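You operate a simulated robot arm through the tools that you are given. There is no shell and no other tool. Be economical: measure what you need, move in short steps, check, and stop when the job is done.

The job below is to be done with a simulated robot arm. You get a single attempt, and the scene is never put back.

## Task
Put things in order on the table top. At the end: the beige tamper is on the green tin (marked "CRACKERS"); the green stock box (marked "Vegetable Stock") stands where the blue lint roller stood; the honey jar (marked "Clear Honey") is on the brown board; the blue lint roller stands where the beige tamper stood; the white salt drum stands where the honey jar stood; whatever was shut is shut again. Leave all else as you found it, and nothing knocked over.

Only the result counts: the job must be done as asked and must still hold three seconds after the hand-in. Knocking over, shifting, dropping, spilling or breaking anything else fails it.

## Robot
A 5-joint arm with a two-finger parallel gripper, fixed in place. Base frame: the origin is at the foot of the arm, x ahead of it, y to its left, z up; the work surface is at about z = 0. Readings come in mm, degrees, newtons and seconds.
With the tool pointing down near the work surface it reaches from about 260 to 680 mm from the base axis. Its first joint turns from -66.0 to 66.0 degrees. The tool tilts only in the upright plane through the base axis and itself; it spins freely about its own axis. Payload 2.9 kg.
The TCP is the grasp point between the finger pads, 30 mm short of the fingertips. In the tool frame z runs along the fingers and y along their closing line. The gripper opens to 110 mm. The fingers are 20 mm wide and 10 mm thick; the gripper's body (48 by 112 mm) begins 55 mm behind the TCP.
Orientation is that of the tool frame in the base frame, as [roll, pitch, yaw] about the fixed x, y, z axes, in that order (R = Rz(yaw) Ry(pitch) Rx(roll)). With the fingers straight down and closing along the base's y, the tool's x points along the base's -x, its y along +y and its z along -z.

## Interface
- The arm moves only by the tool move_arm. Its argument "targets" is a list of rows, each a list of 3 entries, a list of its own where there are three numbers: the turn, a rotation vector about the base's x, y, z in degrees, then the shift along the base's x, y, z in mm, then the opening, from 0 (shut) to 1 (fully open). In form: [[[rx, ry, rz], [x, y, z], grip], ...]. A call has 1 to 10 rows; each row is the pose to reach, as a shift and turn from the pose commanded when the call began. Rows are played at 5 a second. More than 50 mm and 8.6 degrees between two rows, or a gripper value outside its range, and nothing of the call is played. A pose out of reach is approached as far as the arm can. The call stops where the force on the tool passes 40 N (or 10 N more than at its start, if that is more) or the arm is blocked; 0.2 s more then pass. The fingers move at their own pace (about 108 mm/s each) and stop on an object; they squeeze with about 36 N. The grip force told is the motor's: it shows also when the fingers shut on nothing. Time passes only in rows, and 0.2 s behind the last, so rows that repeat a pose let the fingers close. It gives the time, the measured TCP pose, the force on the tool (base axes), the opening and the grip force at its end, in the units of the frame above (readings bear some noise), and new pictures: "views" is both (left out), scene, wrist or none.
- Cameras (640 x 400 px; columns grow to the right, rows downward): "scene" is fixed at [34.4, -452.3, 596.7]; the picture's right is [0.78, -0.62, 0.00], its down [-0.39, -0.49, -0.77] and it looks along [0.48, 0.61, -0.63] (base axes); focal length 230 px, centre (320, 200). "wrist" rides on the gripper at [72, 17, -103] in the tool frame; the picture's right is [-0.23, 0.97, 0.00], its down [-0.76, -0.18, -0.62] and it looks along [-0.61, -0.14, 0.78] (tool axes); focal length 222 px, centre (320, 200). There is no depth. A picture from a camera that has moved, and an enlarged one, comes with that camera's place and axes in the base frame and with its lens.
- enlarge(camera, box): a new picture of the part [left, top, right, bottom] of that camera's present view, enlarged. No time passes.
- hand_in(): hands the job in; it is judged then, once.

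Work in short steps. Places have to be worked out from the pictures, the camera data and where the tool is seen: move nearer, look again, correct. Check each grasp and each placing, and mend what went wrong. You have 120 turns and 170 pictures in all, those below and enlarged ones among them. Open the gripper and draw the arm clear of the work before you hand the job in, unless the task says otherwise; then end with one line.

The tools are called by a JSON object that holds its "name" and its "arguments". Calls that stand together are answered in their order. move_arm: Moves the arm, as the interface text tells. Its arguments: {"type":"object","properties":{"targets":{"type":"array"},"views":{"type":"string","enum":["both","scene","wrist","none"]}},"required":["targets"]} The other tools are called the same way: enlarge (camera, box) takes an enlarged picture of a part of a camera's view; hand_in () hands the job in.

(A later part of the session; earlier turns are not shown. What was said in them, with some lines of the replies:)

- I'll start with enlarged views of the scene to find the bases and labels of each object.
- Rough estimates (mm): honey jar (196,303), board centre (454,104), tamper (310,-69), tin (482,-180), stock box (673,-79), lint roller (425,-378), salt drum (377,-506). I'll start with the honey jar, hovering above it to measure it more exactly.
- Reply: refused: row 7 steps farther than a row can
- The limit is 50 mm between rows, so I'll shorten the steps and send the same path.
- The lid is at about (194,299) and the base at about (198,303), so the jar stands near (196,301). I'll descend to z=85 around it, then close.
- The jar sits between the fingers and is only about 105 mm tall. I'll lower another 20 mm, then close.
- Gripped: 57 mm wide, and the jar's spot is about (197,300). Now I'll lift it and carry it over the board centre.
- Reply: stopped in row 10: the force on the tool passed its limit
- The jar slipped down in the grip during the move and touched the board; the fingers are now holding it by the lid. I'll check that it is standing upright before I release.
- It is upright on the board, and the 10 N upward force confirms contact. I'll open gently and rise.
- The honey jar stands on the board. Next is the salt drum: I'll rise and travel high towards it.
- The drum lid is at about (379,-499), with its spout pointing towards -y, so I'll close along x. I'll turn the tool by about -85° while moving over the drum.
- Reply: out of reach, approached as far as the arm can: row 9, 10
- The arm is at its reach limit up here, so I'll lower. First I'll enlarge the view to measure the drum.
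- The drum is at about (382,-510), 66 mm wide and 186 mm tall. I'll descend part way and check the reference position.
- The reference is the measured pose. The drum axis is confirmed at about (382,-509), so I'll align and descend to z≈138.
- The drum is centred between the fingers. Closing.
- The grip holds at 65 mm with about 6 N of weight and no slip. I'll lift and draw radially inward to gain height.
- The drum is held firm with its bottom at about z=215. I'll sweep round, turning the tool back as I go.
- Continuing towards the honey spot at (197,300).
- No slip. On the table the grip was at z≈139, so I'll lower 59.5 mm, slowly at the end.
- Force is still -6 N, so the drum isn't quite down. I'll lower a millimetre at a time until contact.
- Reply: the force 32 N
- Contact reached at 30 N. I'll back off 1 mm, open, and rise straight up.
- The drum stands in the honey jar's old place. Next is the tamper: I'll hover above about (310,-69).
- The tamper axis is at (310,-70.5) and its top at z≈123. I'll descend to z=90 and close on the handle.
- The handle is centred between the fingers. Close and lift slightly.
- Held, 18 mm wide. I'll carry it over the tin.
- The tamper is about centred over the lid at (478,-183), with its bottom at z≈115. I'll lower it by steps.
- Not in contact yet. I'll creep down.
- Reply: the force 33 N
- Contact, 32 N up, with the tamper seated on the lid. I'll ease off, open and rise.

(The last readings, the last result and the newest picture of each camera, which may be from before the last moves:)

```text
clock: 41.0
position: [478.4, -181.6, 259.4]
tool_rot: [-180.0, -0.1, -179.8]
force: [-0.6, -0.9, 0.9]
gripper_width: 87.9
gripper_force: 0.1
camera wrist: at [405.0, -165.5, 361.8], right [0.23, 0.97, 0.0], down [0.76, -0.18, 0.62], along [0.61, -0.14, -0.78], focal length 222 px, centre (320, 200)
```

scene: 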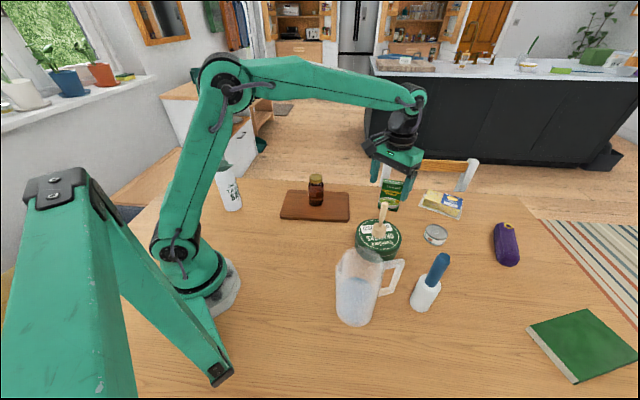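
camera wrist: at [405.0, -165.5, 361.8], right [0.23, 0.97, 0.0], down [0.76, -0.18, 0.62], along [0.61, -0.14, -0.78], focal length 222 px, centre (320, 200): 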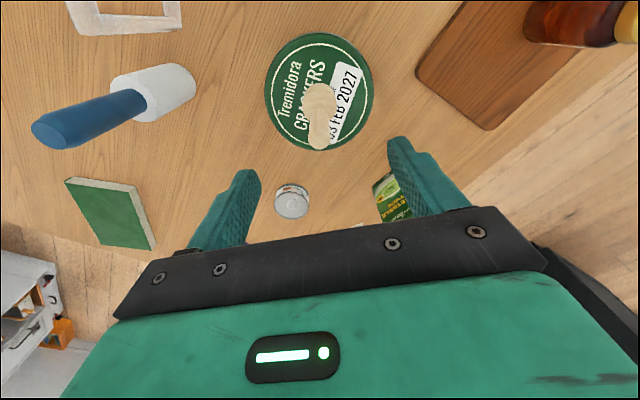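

The tamper stands on the tin. Next is the lint roller: I'll hover above about (426,-382).

{"name": "move_arm", "arguments": {"targets": [[[0, 0, 0], [0, 0, 40], 1], [[0, 0, 0], [-11, -42, 45], 1], [[0, 0, 0], [-22, -84, 45], 1], [[0, 0, 0], [-33, -126, 45], 1], [[0, 0, 0], [-44, -168, 45], 1], [[0, 0, 0], [-52, -200, 45], 1]], "views": "wrist"}}

{"name": "enlarge", "arguments": {"camera": "wrist", "box": [240, 20, 400, 180]}}

{"name": "enlarge", "arguments": {"camera": "scene", "box": [390, 240, 470, 320]}}

```text
clock: 42.5
position: [424.8, -383.2, 302.7]
tool_rot: [179.9, -0.1, -179.9]
force: [0.3, 0.1, 0.0]
gripper_width: 110.0
gripper_force: 0.1
camera wrist: at [352.4, -367.2, 405.4], right [0.23, 0.97, 0.0], down [0.76, -0.18, 0.62], along [0.61, -0.14, -0.78], focal length 222 px, centre (320, 200)
```

wrist: 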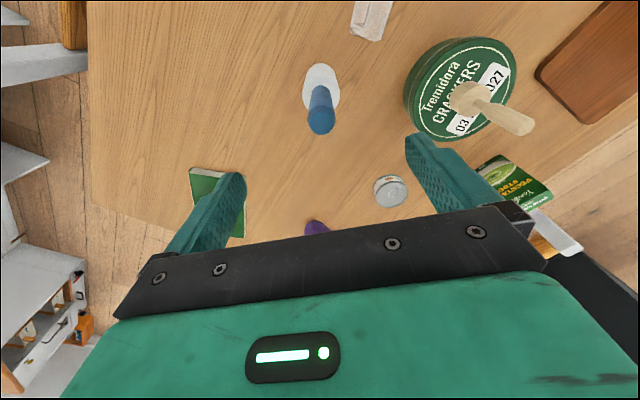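

```text
2.50 times, centred on (320, 100) of wrist
camera zoom: at [352.4, -367.2, 405.4], right [0.23, 0.97, 0.0], down [0.76, -0.18, 0.62], along [0.61, -0.14, -0.78], focal length 555 px, centre (320, 450)
```

zoom: 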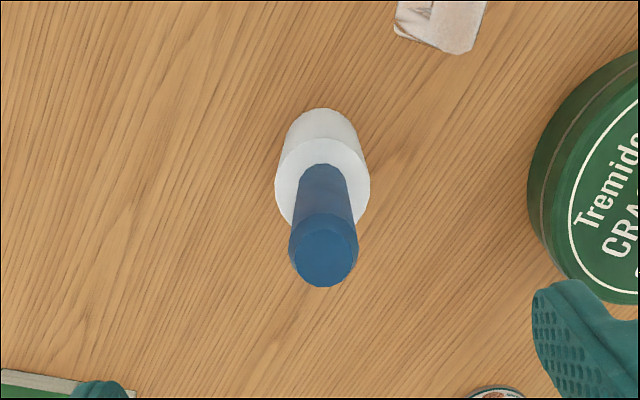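

```text
5.00 times, centred on (430, 280) of scene
camera zoom: at [34.4, -452.3, 596.7], right [0.78, -0.62, 0.0], down [-0.39, -0.49, -0.77], along [0.48, 0.61, -0.63], focal length 1153 px, centre (-230, -200)
```

zoom: 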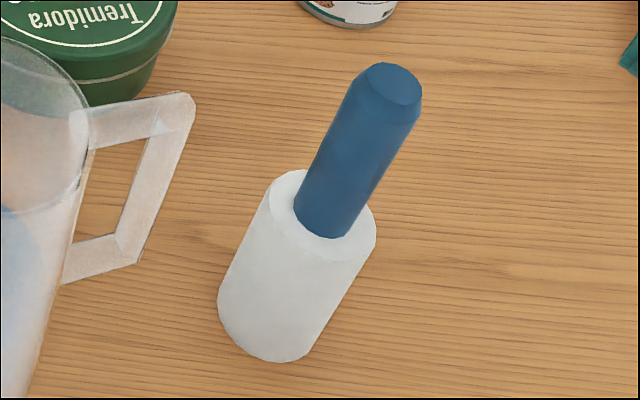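

The lint roller's axis is at (427,-380), handle z 81–186 and about 27 mm wide. I'll descend to z≈140 and grip the handle.

{"name": "move_arm", "arguments": {"targets": [[[0, 0, 0], [2, 2, -45], 1], [[0, 0, 0], [2, 2, -90], 1], [[0, 0, 0], [2, 2, -125], 1], [[0, 0, 0], [2, 2, -150], 1], [[0, 0, 0], [2, 2, -161], 1], [[0, 0, 0], [2, 2, -161], 0.6]]}}

```text
clock: 43.9
position: [428.6, -381.9, 144.6]
tool_rot: [-179.8, 0.1, -179.9]
force: [-1.4, 0.4, 20.8]
gripper_width: 65.9
gripper_force: 0.0
camera wrist: at [355.2, -364.9, 246.6], right [0.23, 0.97, 0.0], down [0.76, -0.18, 0.63], along [0.61, -0.14, -0.78], focal length 222 px, centre (320, 200)
```

scene: 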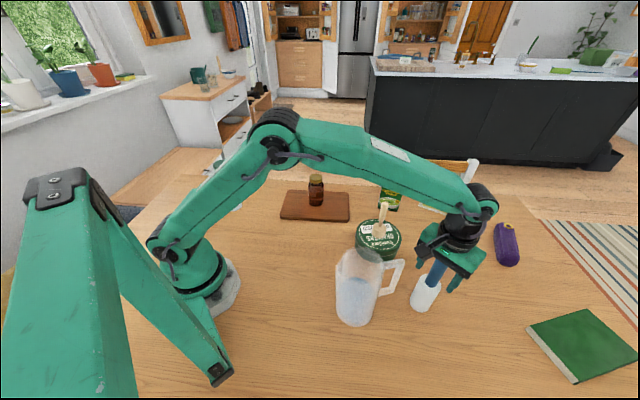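
wrist: 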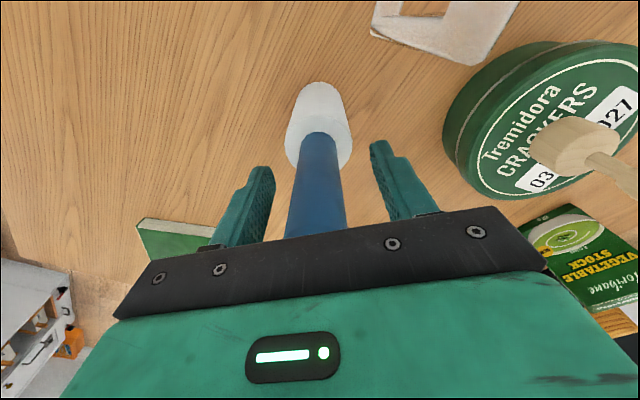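

A 21 N upward force shows the gripper's palm is touching the handle top. I'll rise 8 mm, then close.

{"name": "move_arm", "arguments": {"targets": [[[0, 0, 0], [-1, 2, 8], 0.6], [[0, 0, 0], [-1, 2, 8], 0], [[0, 0, 0], [-1, 2, 8], 0], [[0, 0, 0], [-1, 2, 8], 0], [[0, 0, 0], [-1, 2, 8], 0]]}}

```text
clock: 45.0
position: [426.6, -379.4, 149.8]
tool_rot: [179.8, 0.0, -179.8]
force: [-0.2, -0.2, -0.4]
gripper_width: 26.9
gripper_force: 35.9
camera wrist: at [353.8, -362.7, 252.4], right [0.23, 0.97, 0.0], down [0.76, -0.18, 0.62], along [0.61, -0.14, -0.78], focal length 222 px, centre (320, 200)
```

scene: 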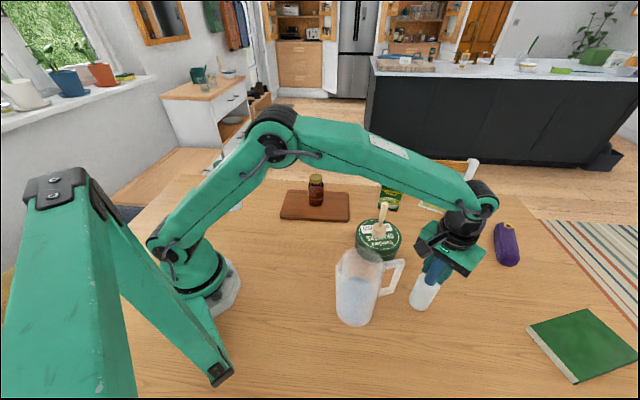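
wrist: 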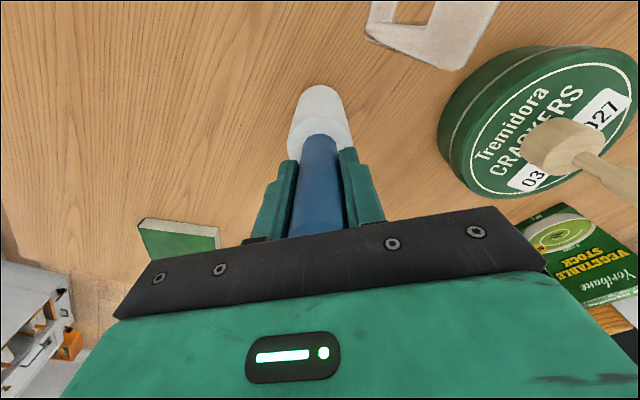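

Gripped at 27 mm. I'll lift it high.

{"name": "move_arm", "arguments": {"targets": [[[0, 0, 0], [0, 0, 8], 0], [[0, 0, 0], [0, 0, 25], 0], [[0, 0, 0], [0, 0, 50], 0], [[0, 0, 0], [0, 0, 80], 0], [[0, 0, 0], [0, 0, 110], 0], [[0, 0, 0], [0, 0, 140], 0], [[0, 0, 0], [-5, 12, 160], 0], [[0, 0, 0], [-12, 32, 175], 0], [[0, 0, 0], [-20, 54, 180], 0]]}}

```text
clock: 47.0
position: [405.8, -324.4, 331.2]
tool_rot: [179.9, -0.3, -179.8]
force: [0.1, 0.0, -1.5]
gripper_width: 26.8
gripper_force: 35.7
camera wrist: at [333.7, -308.4, 433.3], right [0.23, 0.97, 0.0], down [0.76, -0.18, 0.62], along [0.6, -0.14, -0.78], focal length 222 px, centre (320, 200)
```

scene: 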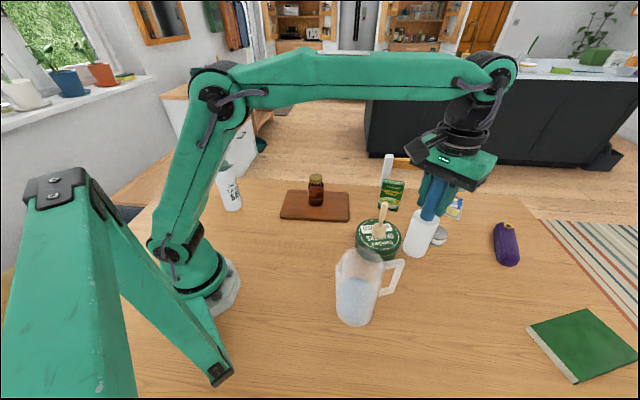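
wrist: 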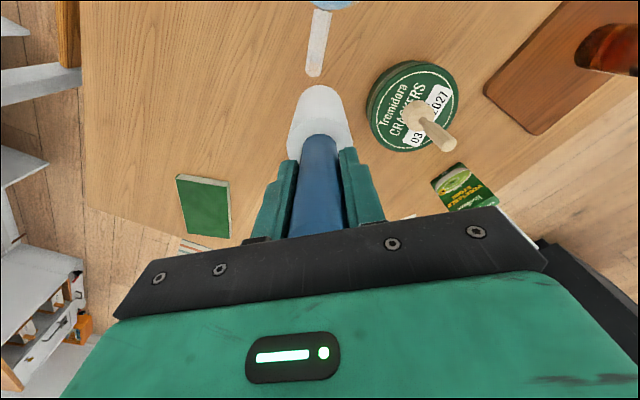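

Held firmly. I'll carry it to (310,-70), and then lower.

{"name": "move_arm", "arguments": {"targets": [[[0, 0, 0], [-6, 15, 0], 0], [[0, 0, 0], [-17, 45, 0], 0], [[0, 0, 0], [-29, 76, 0], 0], [[0, 0, 0], [-40, 107, 0], 0], [[0, 0, 0], [-52, 138, 0], 0], [[0, 0, 0], [-64, 169, 0], 0], [[0, 0, 0], [-75, 199, 0], 0], [[0, 0, 0], [-87, 230, 0], 0], [[0, 0, 0], [-94, 249, 0], 0], [[0, 0, 0], [-96, 254, 0], 0]], "views": "none"}}

{"name": "move_arm", "arguments": {"targets": [[[0, 0, 0], [0, 0, -20], 0], [[0, 0, 0], [0, 0, -55], 0], [[0, 0, 0], [0, 0, -90], 0], [[0, 0, 0], [0, 0, -125], 0], [[0, 0, 0], [0, 0, -150], 0], [[0, 0, 0], [0, 0, -165], 0], [[0, 0, 0], [0, 0, -172], 0], [[0, 0, 0], [0, 0, -172], 0]]}}

```text
clock: 49.2
position: [311.8, -71.7, 330.4]
tool_rot: [180.0, -0.1, 180.0]
force: [-0.5, -0.8, -1.1]
gripper_width: 26.8
gripper_force: 36.0
```

```text
clock: 51.0
position: [310.0, -69.4, 158.1]
tool_rot: [180.0, -0.1, -179.9]
force: [-0.1, -0.3, -0.5]
gripper_width: 26.7
gripper_force: 36.3
camera wrist: at [238.2, -53.7, 260.4], right [0.23, 0.97, 0.0], down [0.76, -0.18, 0.62], along [0.61, -0.14, -0.78], focal length 222 px, centre (320, 200)
```

scene: 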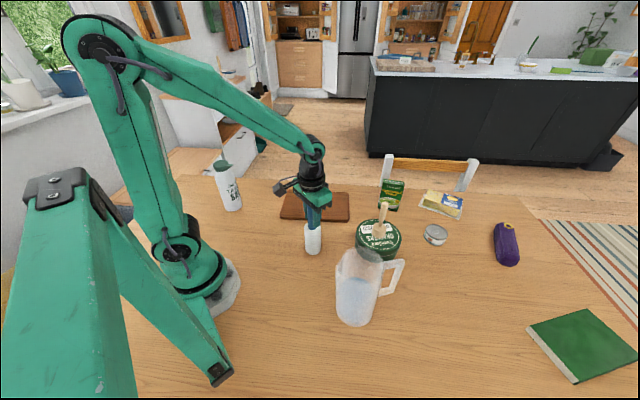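
wrist: 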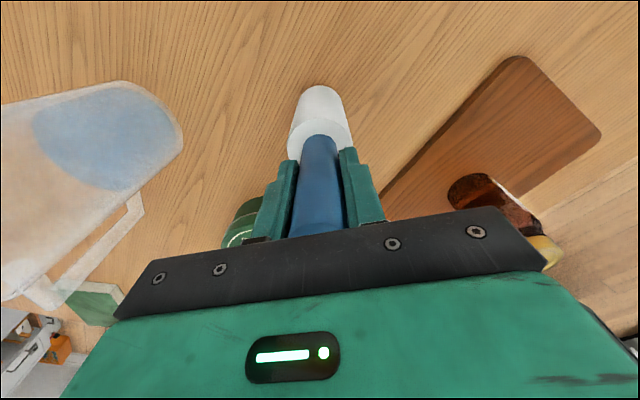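

Over the spot. I'll creep the last 8 mm.

{"name": "move_arm", "arguments": {"targets": [[[0, 0, 0], [0, 0, -4], 0], [[0, 0, 0], [0, 0, -7], 0], [[0, 0, 0], [0, 0, -8], 0], [[0, 0, 0], [0, 0, -8.5], 0], [[0, 0, 0], [0, 0, -8.5], 0]], "views": "none"}}

```text
clock: 52.2
position: [310.3, -68.6, 148.4]
tool_rot: [180.0, 0.0, -179.9]
force: [-0.2, -0.7, -1.1]
gripper_width: 26.7
gripper_force: 36.0
```

No contact yet, so I'll go down a little more.

{"name": "move_arm", "arguments": {"targets": [[[0, 0, 0], [0, 0, -0.8], 0], [[0, 0, 0], [0, 0, -1.5], 0], [[0, 0, 0], [0, 0, -1.5], 0]], "views": "none"}}

```text
clock: 53.0
position: [310.8, -71.8, 149.4]
tool_rot: [180.0, -0.1, -179.9]
force: [0.9, 0.4, -1.4]
gripper_width: 26.7
gripper_force: 36.3
```

{"name": "move_arm", "arguments": {"targets": [[[0, 0, 0], [0, 0, -1], 0], [[0, 0, 0], [0, 0, -2], 0], [[0, 0, 0], [0, 0, -2], 0]], "views": "wrist"}}

```text
clock: 53.9
position: [310.5, -70.1, 147.2]
tool_rot: [180.0, 0.0, -179.9]
force: [-4.5, 1.4, 21.2]
gripper_width: 26.7
gripper_force: 36.1
camera wrist: at [238.0, -54.4, 249.6], right [0.23, 0.97, 0.0], down [0.76, -0.18, 0.62], along [0.61, -0.14, -0.78], focal length 222 px, centre (320, 200)
```

wrist: 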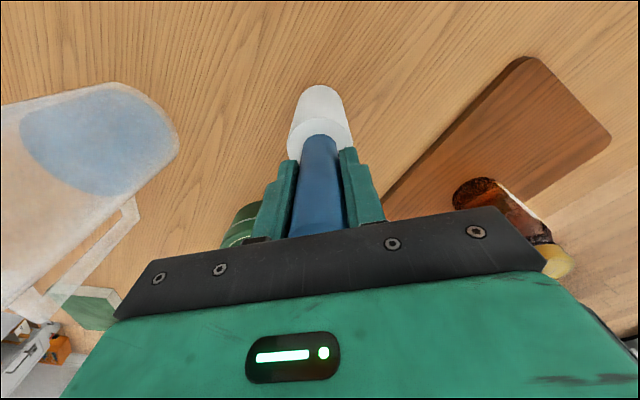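

Contact at 21 N. I'll ease off, release and rise.

{"name": "move_arm", "arguments": {"targets": [[[0, 0, 0], [0, 0, 0.8], 0], [[0, 0, 0], [0, 0, 0.8], 0.3], [[0, 0, 0], [0, 0, 0.8], 0.45], [[0, 0, 0], [0, 0, 0.8], 0.6], [[0, 0, 0], [0, 0, 25], 0.7], [[0, 0, 0], [0, 0, 65], 0.7], [[0, 0, 0], [0, 0, 110], 0.9], [[0, 0, 0], [0, 0, 155], 1]]}}

```text
clock: 55.6
position: [311.0, -71.0, 302.5]
tool_rot: [180.0, 0.0, -179.9]
force: [0.1, 0.3, -0.4]
gripper_width: 109.9
gripper_force: 0.0
camera wrist: at [237.9, -54.9, 404.0], right [0.23, 0.97, 0.0], down [0.76, -0.18, 0.62], along [0.61, -0.14, -0.78], focal length 222 px, centre (320, 200)
```

scene: 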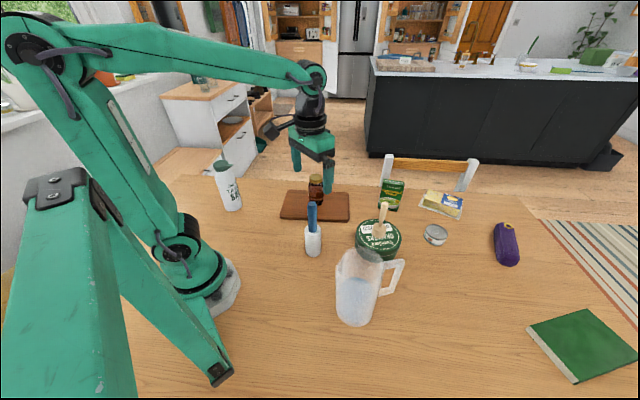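
wrist: 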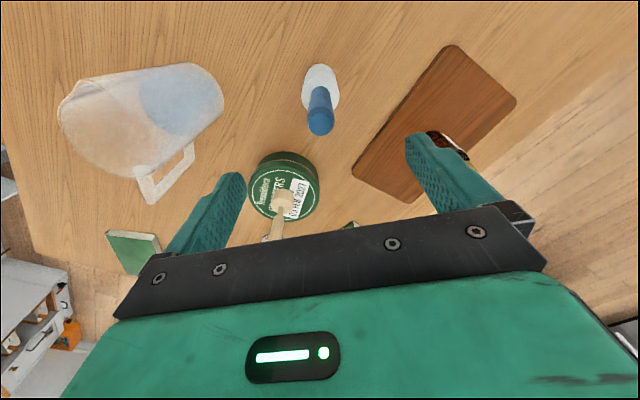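

The lint roller stands at the tamper's place. Now the stock box: I'll approach while turning the tool by -53° to match its thin side.

{"name": "move_arm", "arguments": {"targets": [[[0, 0, -7.6], [35, 0, 0], 1], [[0, 0, -15.2], [70, 0, 0], 1], [[0, 0, -22.8], [105, 0, 0], 1], [[0, 0, -30.4], [140, 0, 0], 1], [[0, 0, -38], [175, 0, 0], 1], [[0, 0, -45.5], [210, 0, 0], 1], [[0, 0, -53], [245, 0, 0], 1]]}}

```text
clock: 57.2
position: [555.1, -70.6, 300.9]
tool_rot: [179.8, 0.2, 126.9]
force: [-0.9, -0.2, 0.0]
gripper_width: 110.0
gripper_force: 0.0
camera wrist: at [524.6, -4.0, 403.2], right [0.92, 0.4, 0.0], down [0.31, -0.72, 0.62], along [0.25, -0.57, -0.78], focal length 222 px, centre (320, 200)
```

scene: 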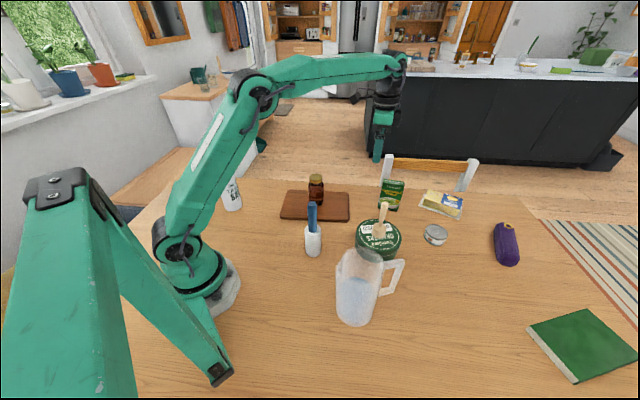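
wrist: 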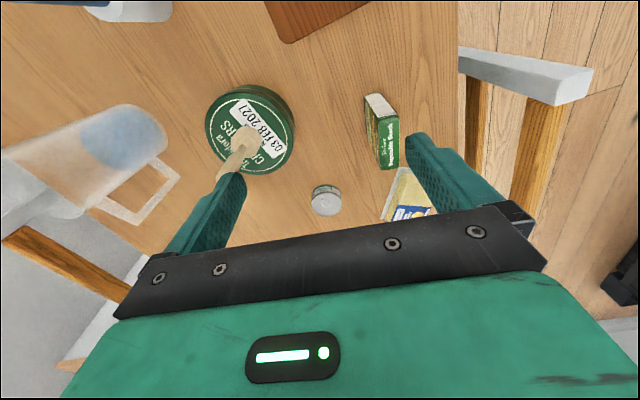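

{"name": "enlarge", "arguments": {"camera": "wrist", "box": [340, 80, 440, 180]}}

{"name": "enlarge", "arguments": {"camera": "scene", "box": [365, 165, 425, 225]}}

```text
4.00 times, centred on (390, 130) of wrist
camera zoom: at [524.6, -4.0, 403.2], right [0.92, 0.4, 0.0], down [0.31, -0.72, 0.62], along [0.25, -0.57, -0.78], focal length 888 px, centre (40, 480)
```

zoom: 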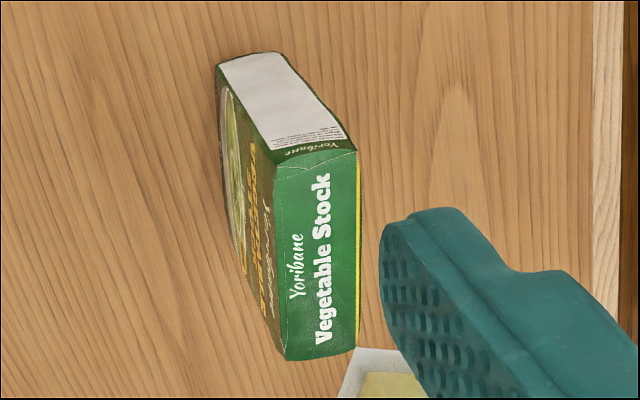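

```text
6.67 times, centred on (395, 195) of scene
camera zoom: at [34.3, -452.3, 596.7], right [0.78, -0.62, 0.0], down [-0.39, -0.49, -0.77], along [0.48, 0.61, -0.63], focal length 1537 px, centre (-180, 233)
```

zoom: 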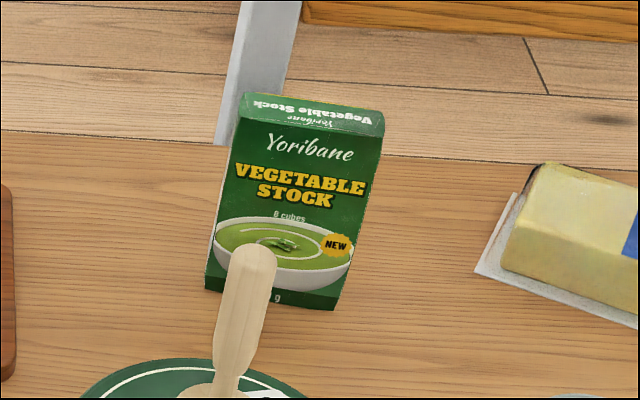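

The box is 76×27×118 mm, centred at about (668,-84), with its thin axis at about 36°. I'll move over it at z≈165 and check the reach.

{"name": "move_arm", "arguments": {"targets": [[[0, 0, 0], [25, -2, -30], 1], [[0, 0, 0], [50, -4, -60], 1], [[0, 0, 0], [75, -6, -90], 1], [[0, 0, 0], [95, -8, -115], 1], [[0, 0, 0], [110, -10, -136], 1], [[0, 0, 0], [110, -10, -136], 1]]}}

```text
clock: 58.6
position: [660.8, -80.2, 164.5]
tool_rot: [180.0, 0.1, 127.2]
force: [0.2, -0.6, -0.2]
gripper_width: 109.9
gripper_force: 0.0
out of reach, approached as far as the arm can: row 5, 6
camera wrist: at [631.3, -13.2, 266.5], right [0.91, 0.41, 0.0], down [0.32, -0.71, 0.62], along [0.25, -0.57, -0.78], focal length 222 px, centre (320, 200)
```

scene: 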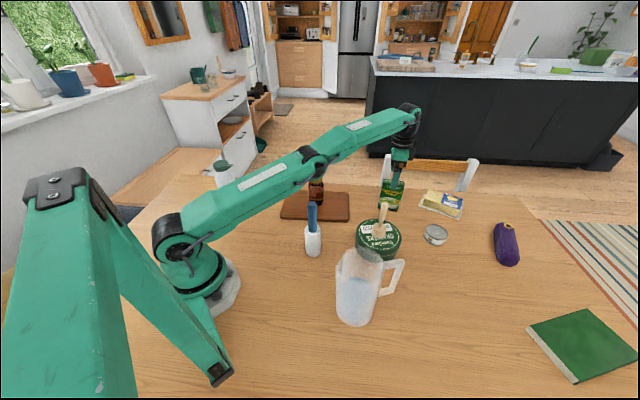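
wrist: 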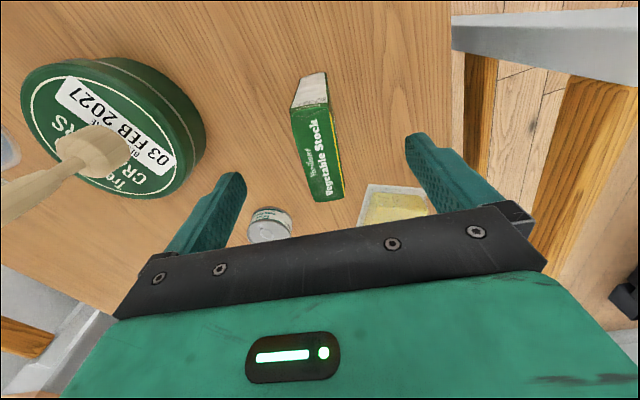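

The box is right under the TCP at about (660,-82). I'll lower to z≈97 with tips at 67, then close.

{"name": "move_arm", "arguments": {"targets": [[[0, 0, 0], [0, -1, -25], 1], [[0, 0, 0], [0, -1, -50], 1], [[0, 0, 0], [0, -1, -67], 1], [[0, 0, 0], [0, -1, -67], 1]]}}

```text
clock: 59.6
position: [661.2, -81.5, 95.6]
tool_rot: [180.0, 0.1, 127.2]
force: [0.2, -0.4, -0.4]
gripper_width: 110.0
gripper_force: 0.1
camera wrist: at [630.5, -14.1, 199.6], right [0.91, 0.41, 0.0], down [0.32, -0.71, 0.62], along [0.26, -0.57, -0.78], focal length 222 px, centre (320, 200)
```

scene: 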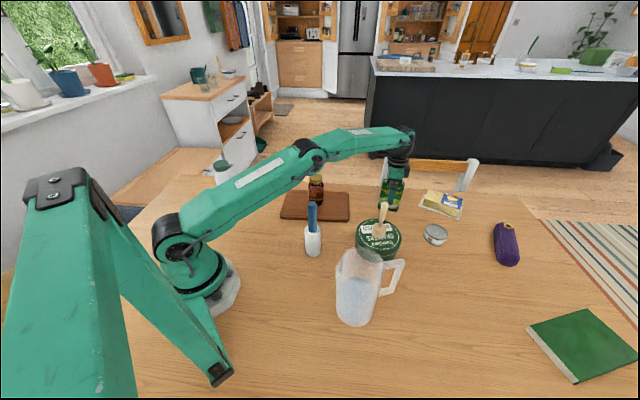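
wrist: 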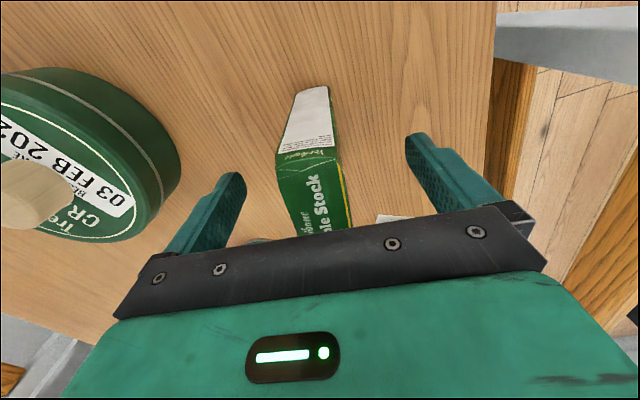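

The box is between the fingers. Closing.

{"name": "move_arm", "arguments": {"targets": [[[0, 0, 0], [0, 0, 0], 0.5], [[0, 0, 0], [0, 0, 0], 0.3], [[0, 0, 0], [0, 0, 0], 0], [[0, 0, 0], [0, 0, 0], 0], [[0, 0, 0], [0, 0, 0], 0], [[0, 0, 0], [0, 0, 6], 0], [[0, 0, 0], [0, 0, 14], 0]]}}

```text
clock: 61.2
position: [661.5, -82.1, 111.6]
tool_rot: [179.9, 0.2, 127.1]
force: [-0.4, 0.3, -1.6]
gripper_width: 29.3
gripper_force: 36.1
camera wrist: at [631.1, -13.8, 214.1], right [0.91, 0.41, 0.0], down [0.32, -0.71, 0.62], along [0.25, -0.57, -0.78], focal length 222 px, centre (320, 200)
```

scene: 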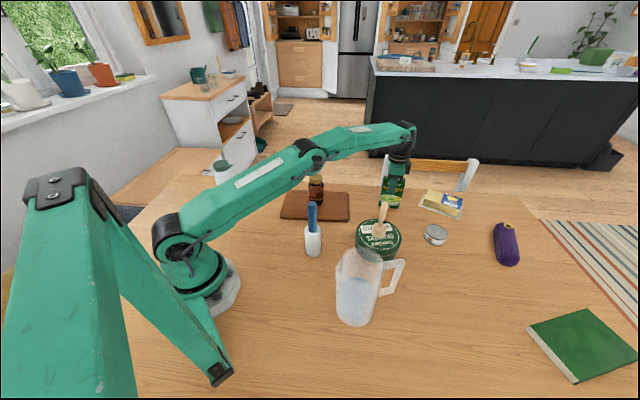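
wrist: 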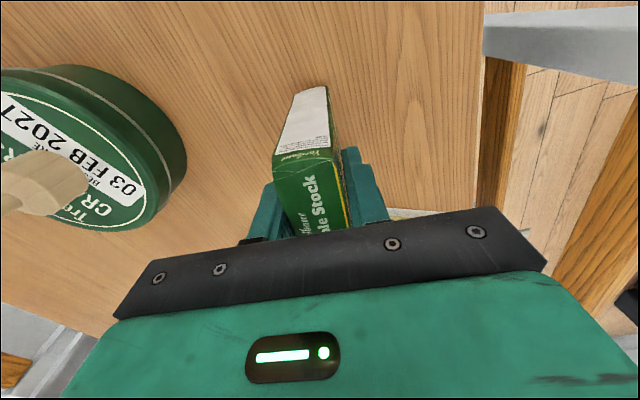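

Gripped and lifted. I'll carry it round the tin, rising and turning another -35° so the camera and fingers stay away from the jug handle.

{"name": "move_arm", "arguments": {"targets": [[[0, 0, -3.5], [-8, -8, 25], 0], [[0, 0, -7], [-20, -24, 50], 0], [[0, 0, -10.5], [-33, -42, 75], 0], [[0, 0, -14], [-46, -62, 100], 0], [[0, 0, -17.5], [-60, -85, 122], 0], [[0, 0, -21], [-74, -112, 142], 0], [[0, 0, -24.5], [-90, -140, 155], 0], [[0, 0, -28], [-108, -168, 163], 0], [[0, 0, -31.5], [-128, -196, 166], 0], [[0, 0, -35], [-150, -222, 168], 0]]}}

```text
clock: 63.5
position: [512.6, -304.6, 279.1]
tool_rot: [179.8, 0.1, 92.0]
force: [0.0, 0.6, -1.5]
gripper_width: 29.8
gripper_force: 35.9
camera wrist: at [526.2, -231.3, 381.9], right [0.98, -0.19, 0.0], down [-0.15, -0.77, 0.62], along [-0.12, -0.61, -0.78], focal length 222 px, centre (320, 200)
```

scene: 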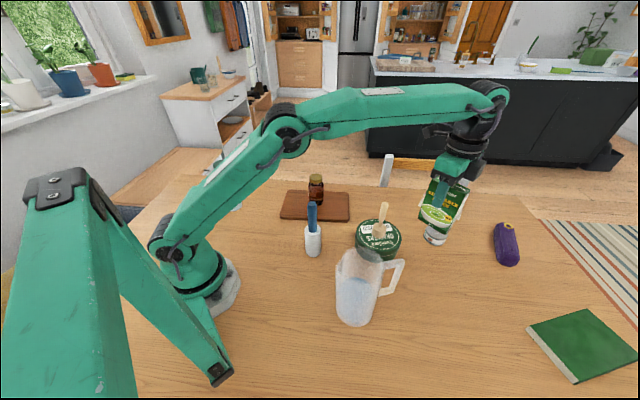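
wrist: 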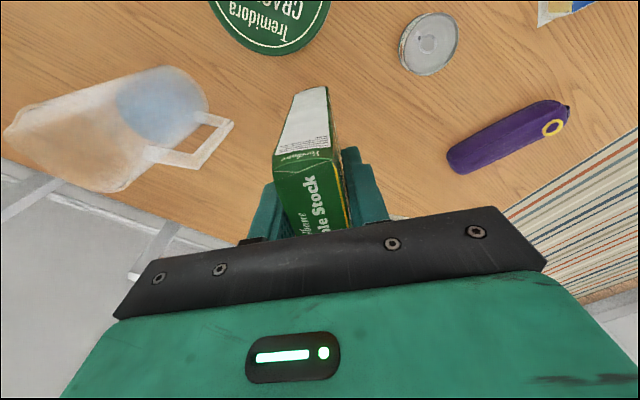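

Held steady. I'll move over (427,-380) and lower to just above the table.

{"name": "move_arm", "arguments": {"targets": [[[0, 0, 0], [-22, -19, 0], 0], [[0, 0, 0], [-46, -40, 0], 0], [[0, 0, 0], [-70, -61, -5], 0], [[0, 0, 0], [-86, -75, -25], 0], [[0, 0, 0], [-86, -75, -60], 0], [[0, 0, 0], [-86, -75, -95], 0], [[0, 0, 0], [-86, -75, -130], 0], [[0, 0, 0], [-86, -75, -155], 0], [[0, 0, 0], [-86, -75, -168], 0], [[0, 0, 0], [-86, -75, -175], 0]]}}

```text
clock: 65.7
position: [425.8, -378.4, 103.1]
tool_rot: [179.9, 0.1, 92.0]
force: [0.6, 0.2, -1.8]
gripper_width: 29.7
gripper_force: 35.7
camera wrist: at [439.7, -305.7, 206.2], right [0.98, -0.19, 0.0], down [-0.15, -0.77, 0.62], along [-0.12, -0.61, -0.78], focal length 222 px, centre (320, 200)
```

scene: 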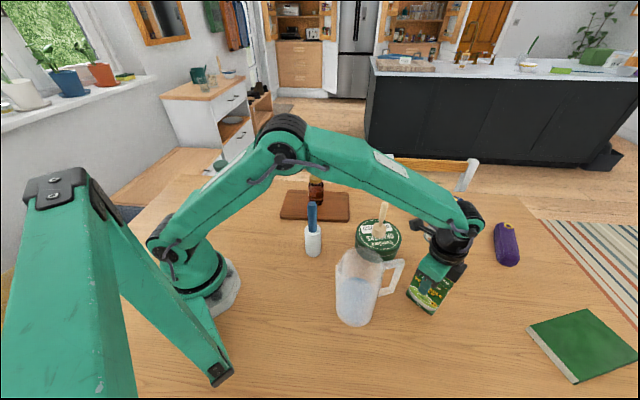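
wrist: 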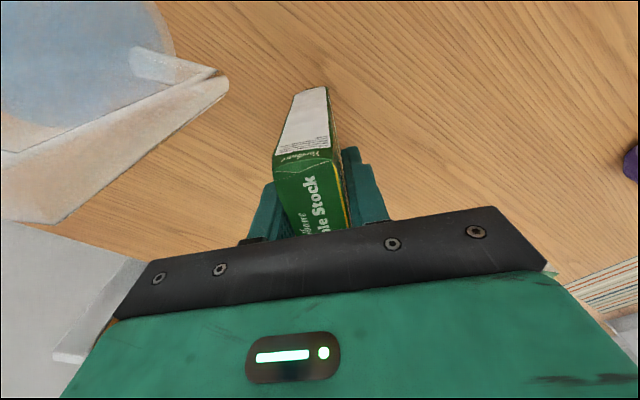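

Close to the table. I'll creep down for contact.

{"name": "move_arm", "arguments": {"targets": [[[0, 0, 0], [0, 0, -3], 0], [[0, 0, 0], [0, 0, -5], 0], [[0, 0, 0], [0, 0, -6.5], 0], [[0, 0, 0], [0, 0, -7.5], 0], [[0, 0, 0], [0, 0, -7.5], 0]], "views": "none"}}

```text
clock: 66.8
position: [425.8, -379.0, 97.2]
tool_rot: [179.9, 0.1, 92.2]
force: [-0.6, 2.8, 3.5]
gripper_width: 29.8
gripper_force: 36.2
```

Light contact. I'll press half a millimetre more, then release part-open and rise.

{"name": "move_arm", "arguments": {"targets": [[[0, 0, 0], [0, 0, -0.5], 0], [[0, 0, 0], [0, 0, -0.5], 0.32], [[0, 0, 0], [0, 0, -0.5], 0.42], [[0, 0, 0], [0, 0, -0.5], 0.52], [[0, 0, 0], [0, 0, 20], 0.55], [[0, 0, 0], [0, 0, 60], 0.55], [[0, 0, 0], [0, 0, 105], 0.55], [[0, 0, 0], [0, 0, 150], 0.55], [[0, 0, 0], [-10, 15, 190], 0.55]]}}

```text
clock: 68.8
position: [417.8, -363.6, 286.8]
tool_rot: [179.9, 0.1, 92.0]
force: [-0.2, 0.0, -0.2]
gripper_width: 60.6
gripper_force: 0.0
camera wrist: at [430.5, -291.3, 390.1], right [0.98, -0.19, 0.0], down [-0.15, -0.77, 0.62], along [-0.12, -0.61, -0.78], focal length 222 px, centre (320, 200)
```

scene: 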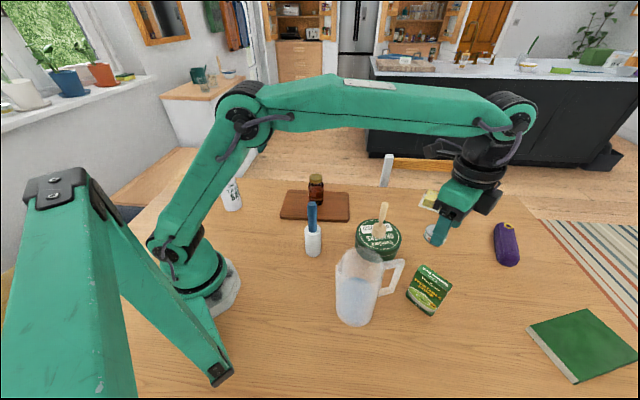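
wrist: 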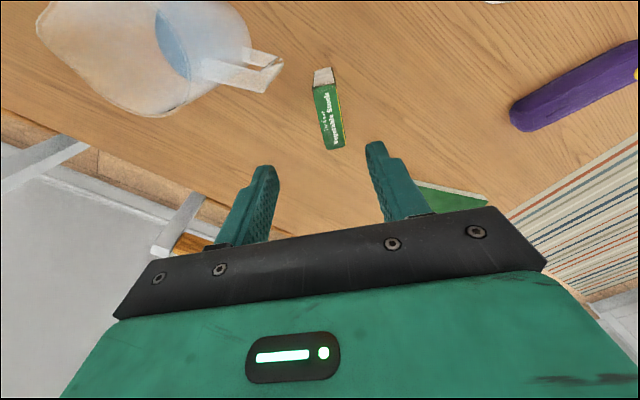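

The box stands. I'll draw the arm clear and take a final look.

{"name": "move_arm", "arguments": {"targets": [[[0, 0, 8], [5, 40, 15], 0.6], [[0, 0, 16], [10, 85, 30], 0.6], [[0, 0, 24], [15, 130, 45], 0.6], [[0, 0, 32], [20, 175, 60], 0.6], [[0, 0, 40], [22, 220, 75], 0.6], [[0, 0, 48], [24, 265, 85], 0.6], [[0, 0, 56], [24, 310, 90], 0.6], [[0, 0, 64], [24, 345, 90], 0.6], [[0, 0, 64], [24, 345, 90], 1]]}}

{"name": "enlarge", "arguments": {"camera": "scene", "box": [200, 150, 360, 260]}}

{"name": "enlarge", "arguments": {"camera": "scene", "box": [330, 160, 530, 330]}}

```text
clock: 70.8
position: [440.4, -18.7, 377.1]
tool_rot: [-180.0, 0.1, 156.3]
force: [-1.0, 0.2, 0.1]
gripper_width: 110.2
gripper_force: 0.1
camera wrist: at [380.6, 27.0, 479.1], right [0.6, 0.8, 0.0], down [0.62, -0.47, 0.62], along [0.5, -0.37, -0.78], focal length 222 px, centre (320, 200)
```

scene: 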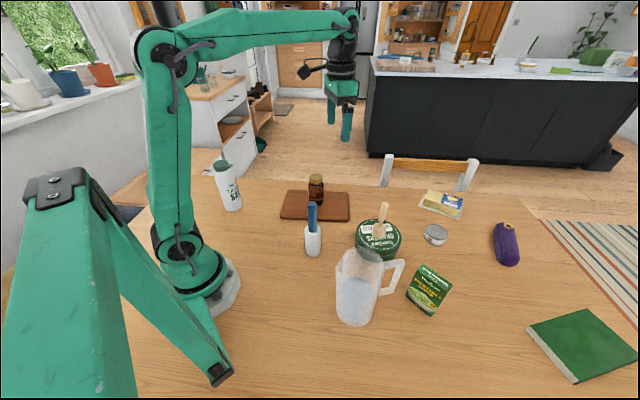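
wrist: 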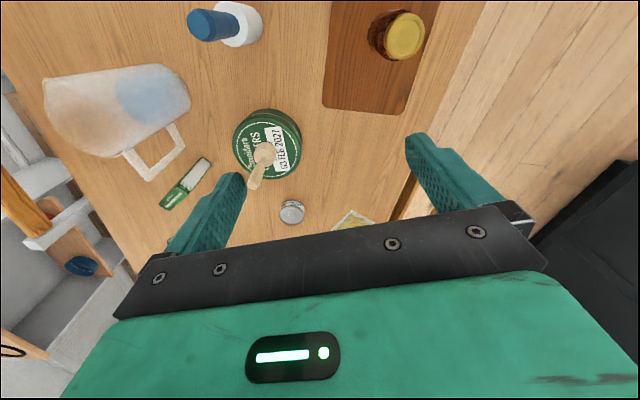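

```text
3.64 times, centred on (280, 205) of scene
camera zoom: at [34.4, -452.3, 596.7], right [0.78, -0.62, 0.0], down [-0.39, -0.49, -0.77], along [0.48, 0.61, -0.63], focal length 838 px, centre (466, 182)
```

zoom: 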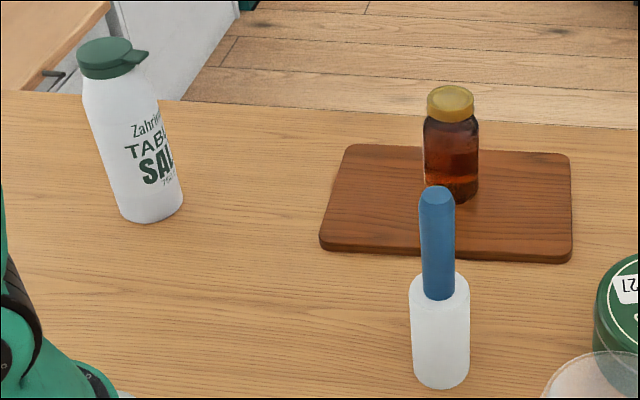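

```text
2.35 times, centred on (430, 245) of scene
camera zoom: at [34.4, -452.3, 596.7], right [0.78, -0.62, 0.0], down [-0.39, -0.49, -0.77], along [0.48, 0.61, -0.63], focal length 542 px, centre (61, 94)
```

zoom: 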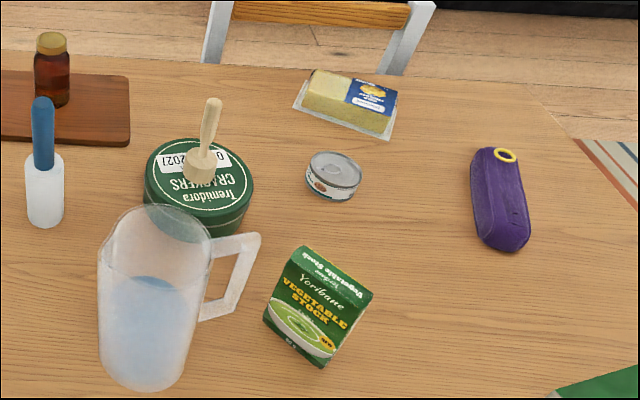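

All five items stand in their asked places, upright; everything else looks untouched and the arm is clear. Handing in.

{"name": "hand_in", "arguments": {}}

```text
The job is handed in.
```

All five moves are done and handed in: the final pictures showed every item upright in its asked place, nothing else visibly moved, and the gripper open and clear of the work.
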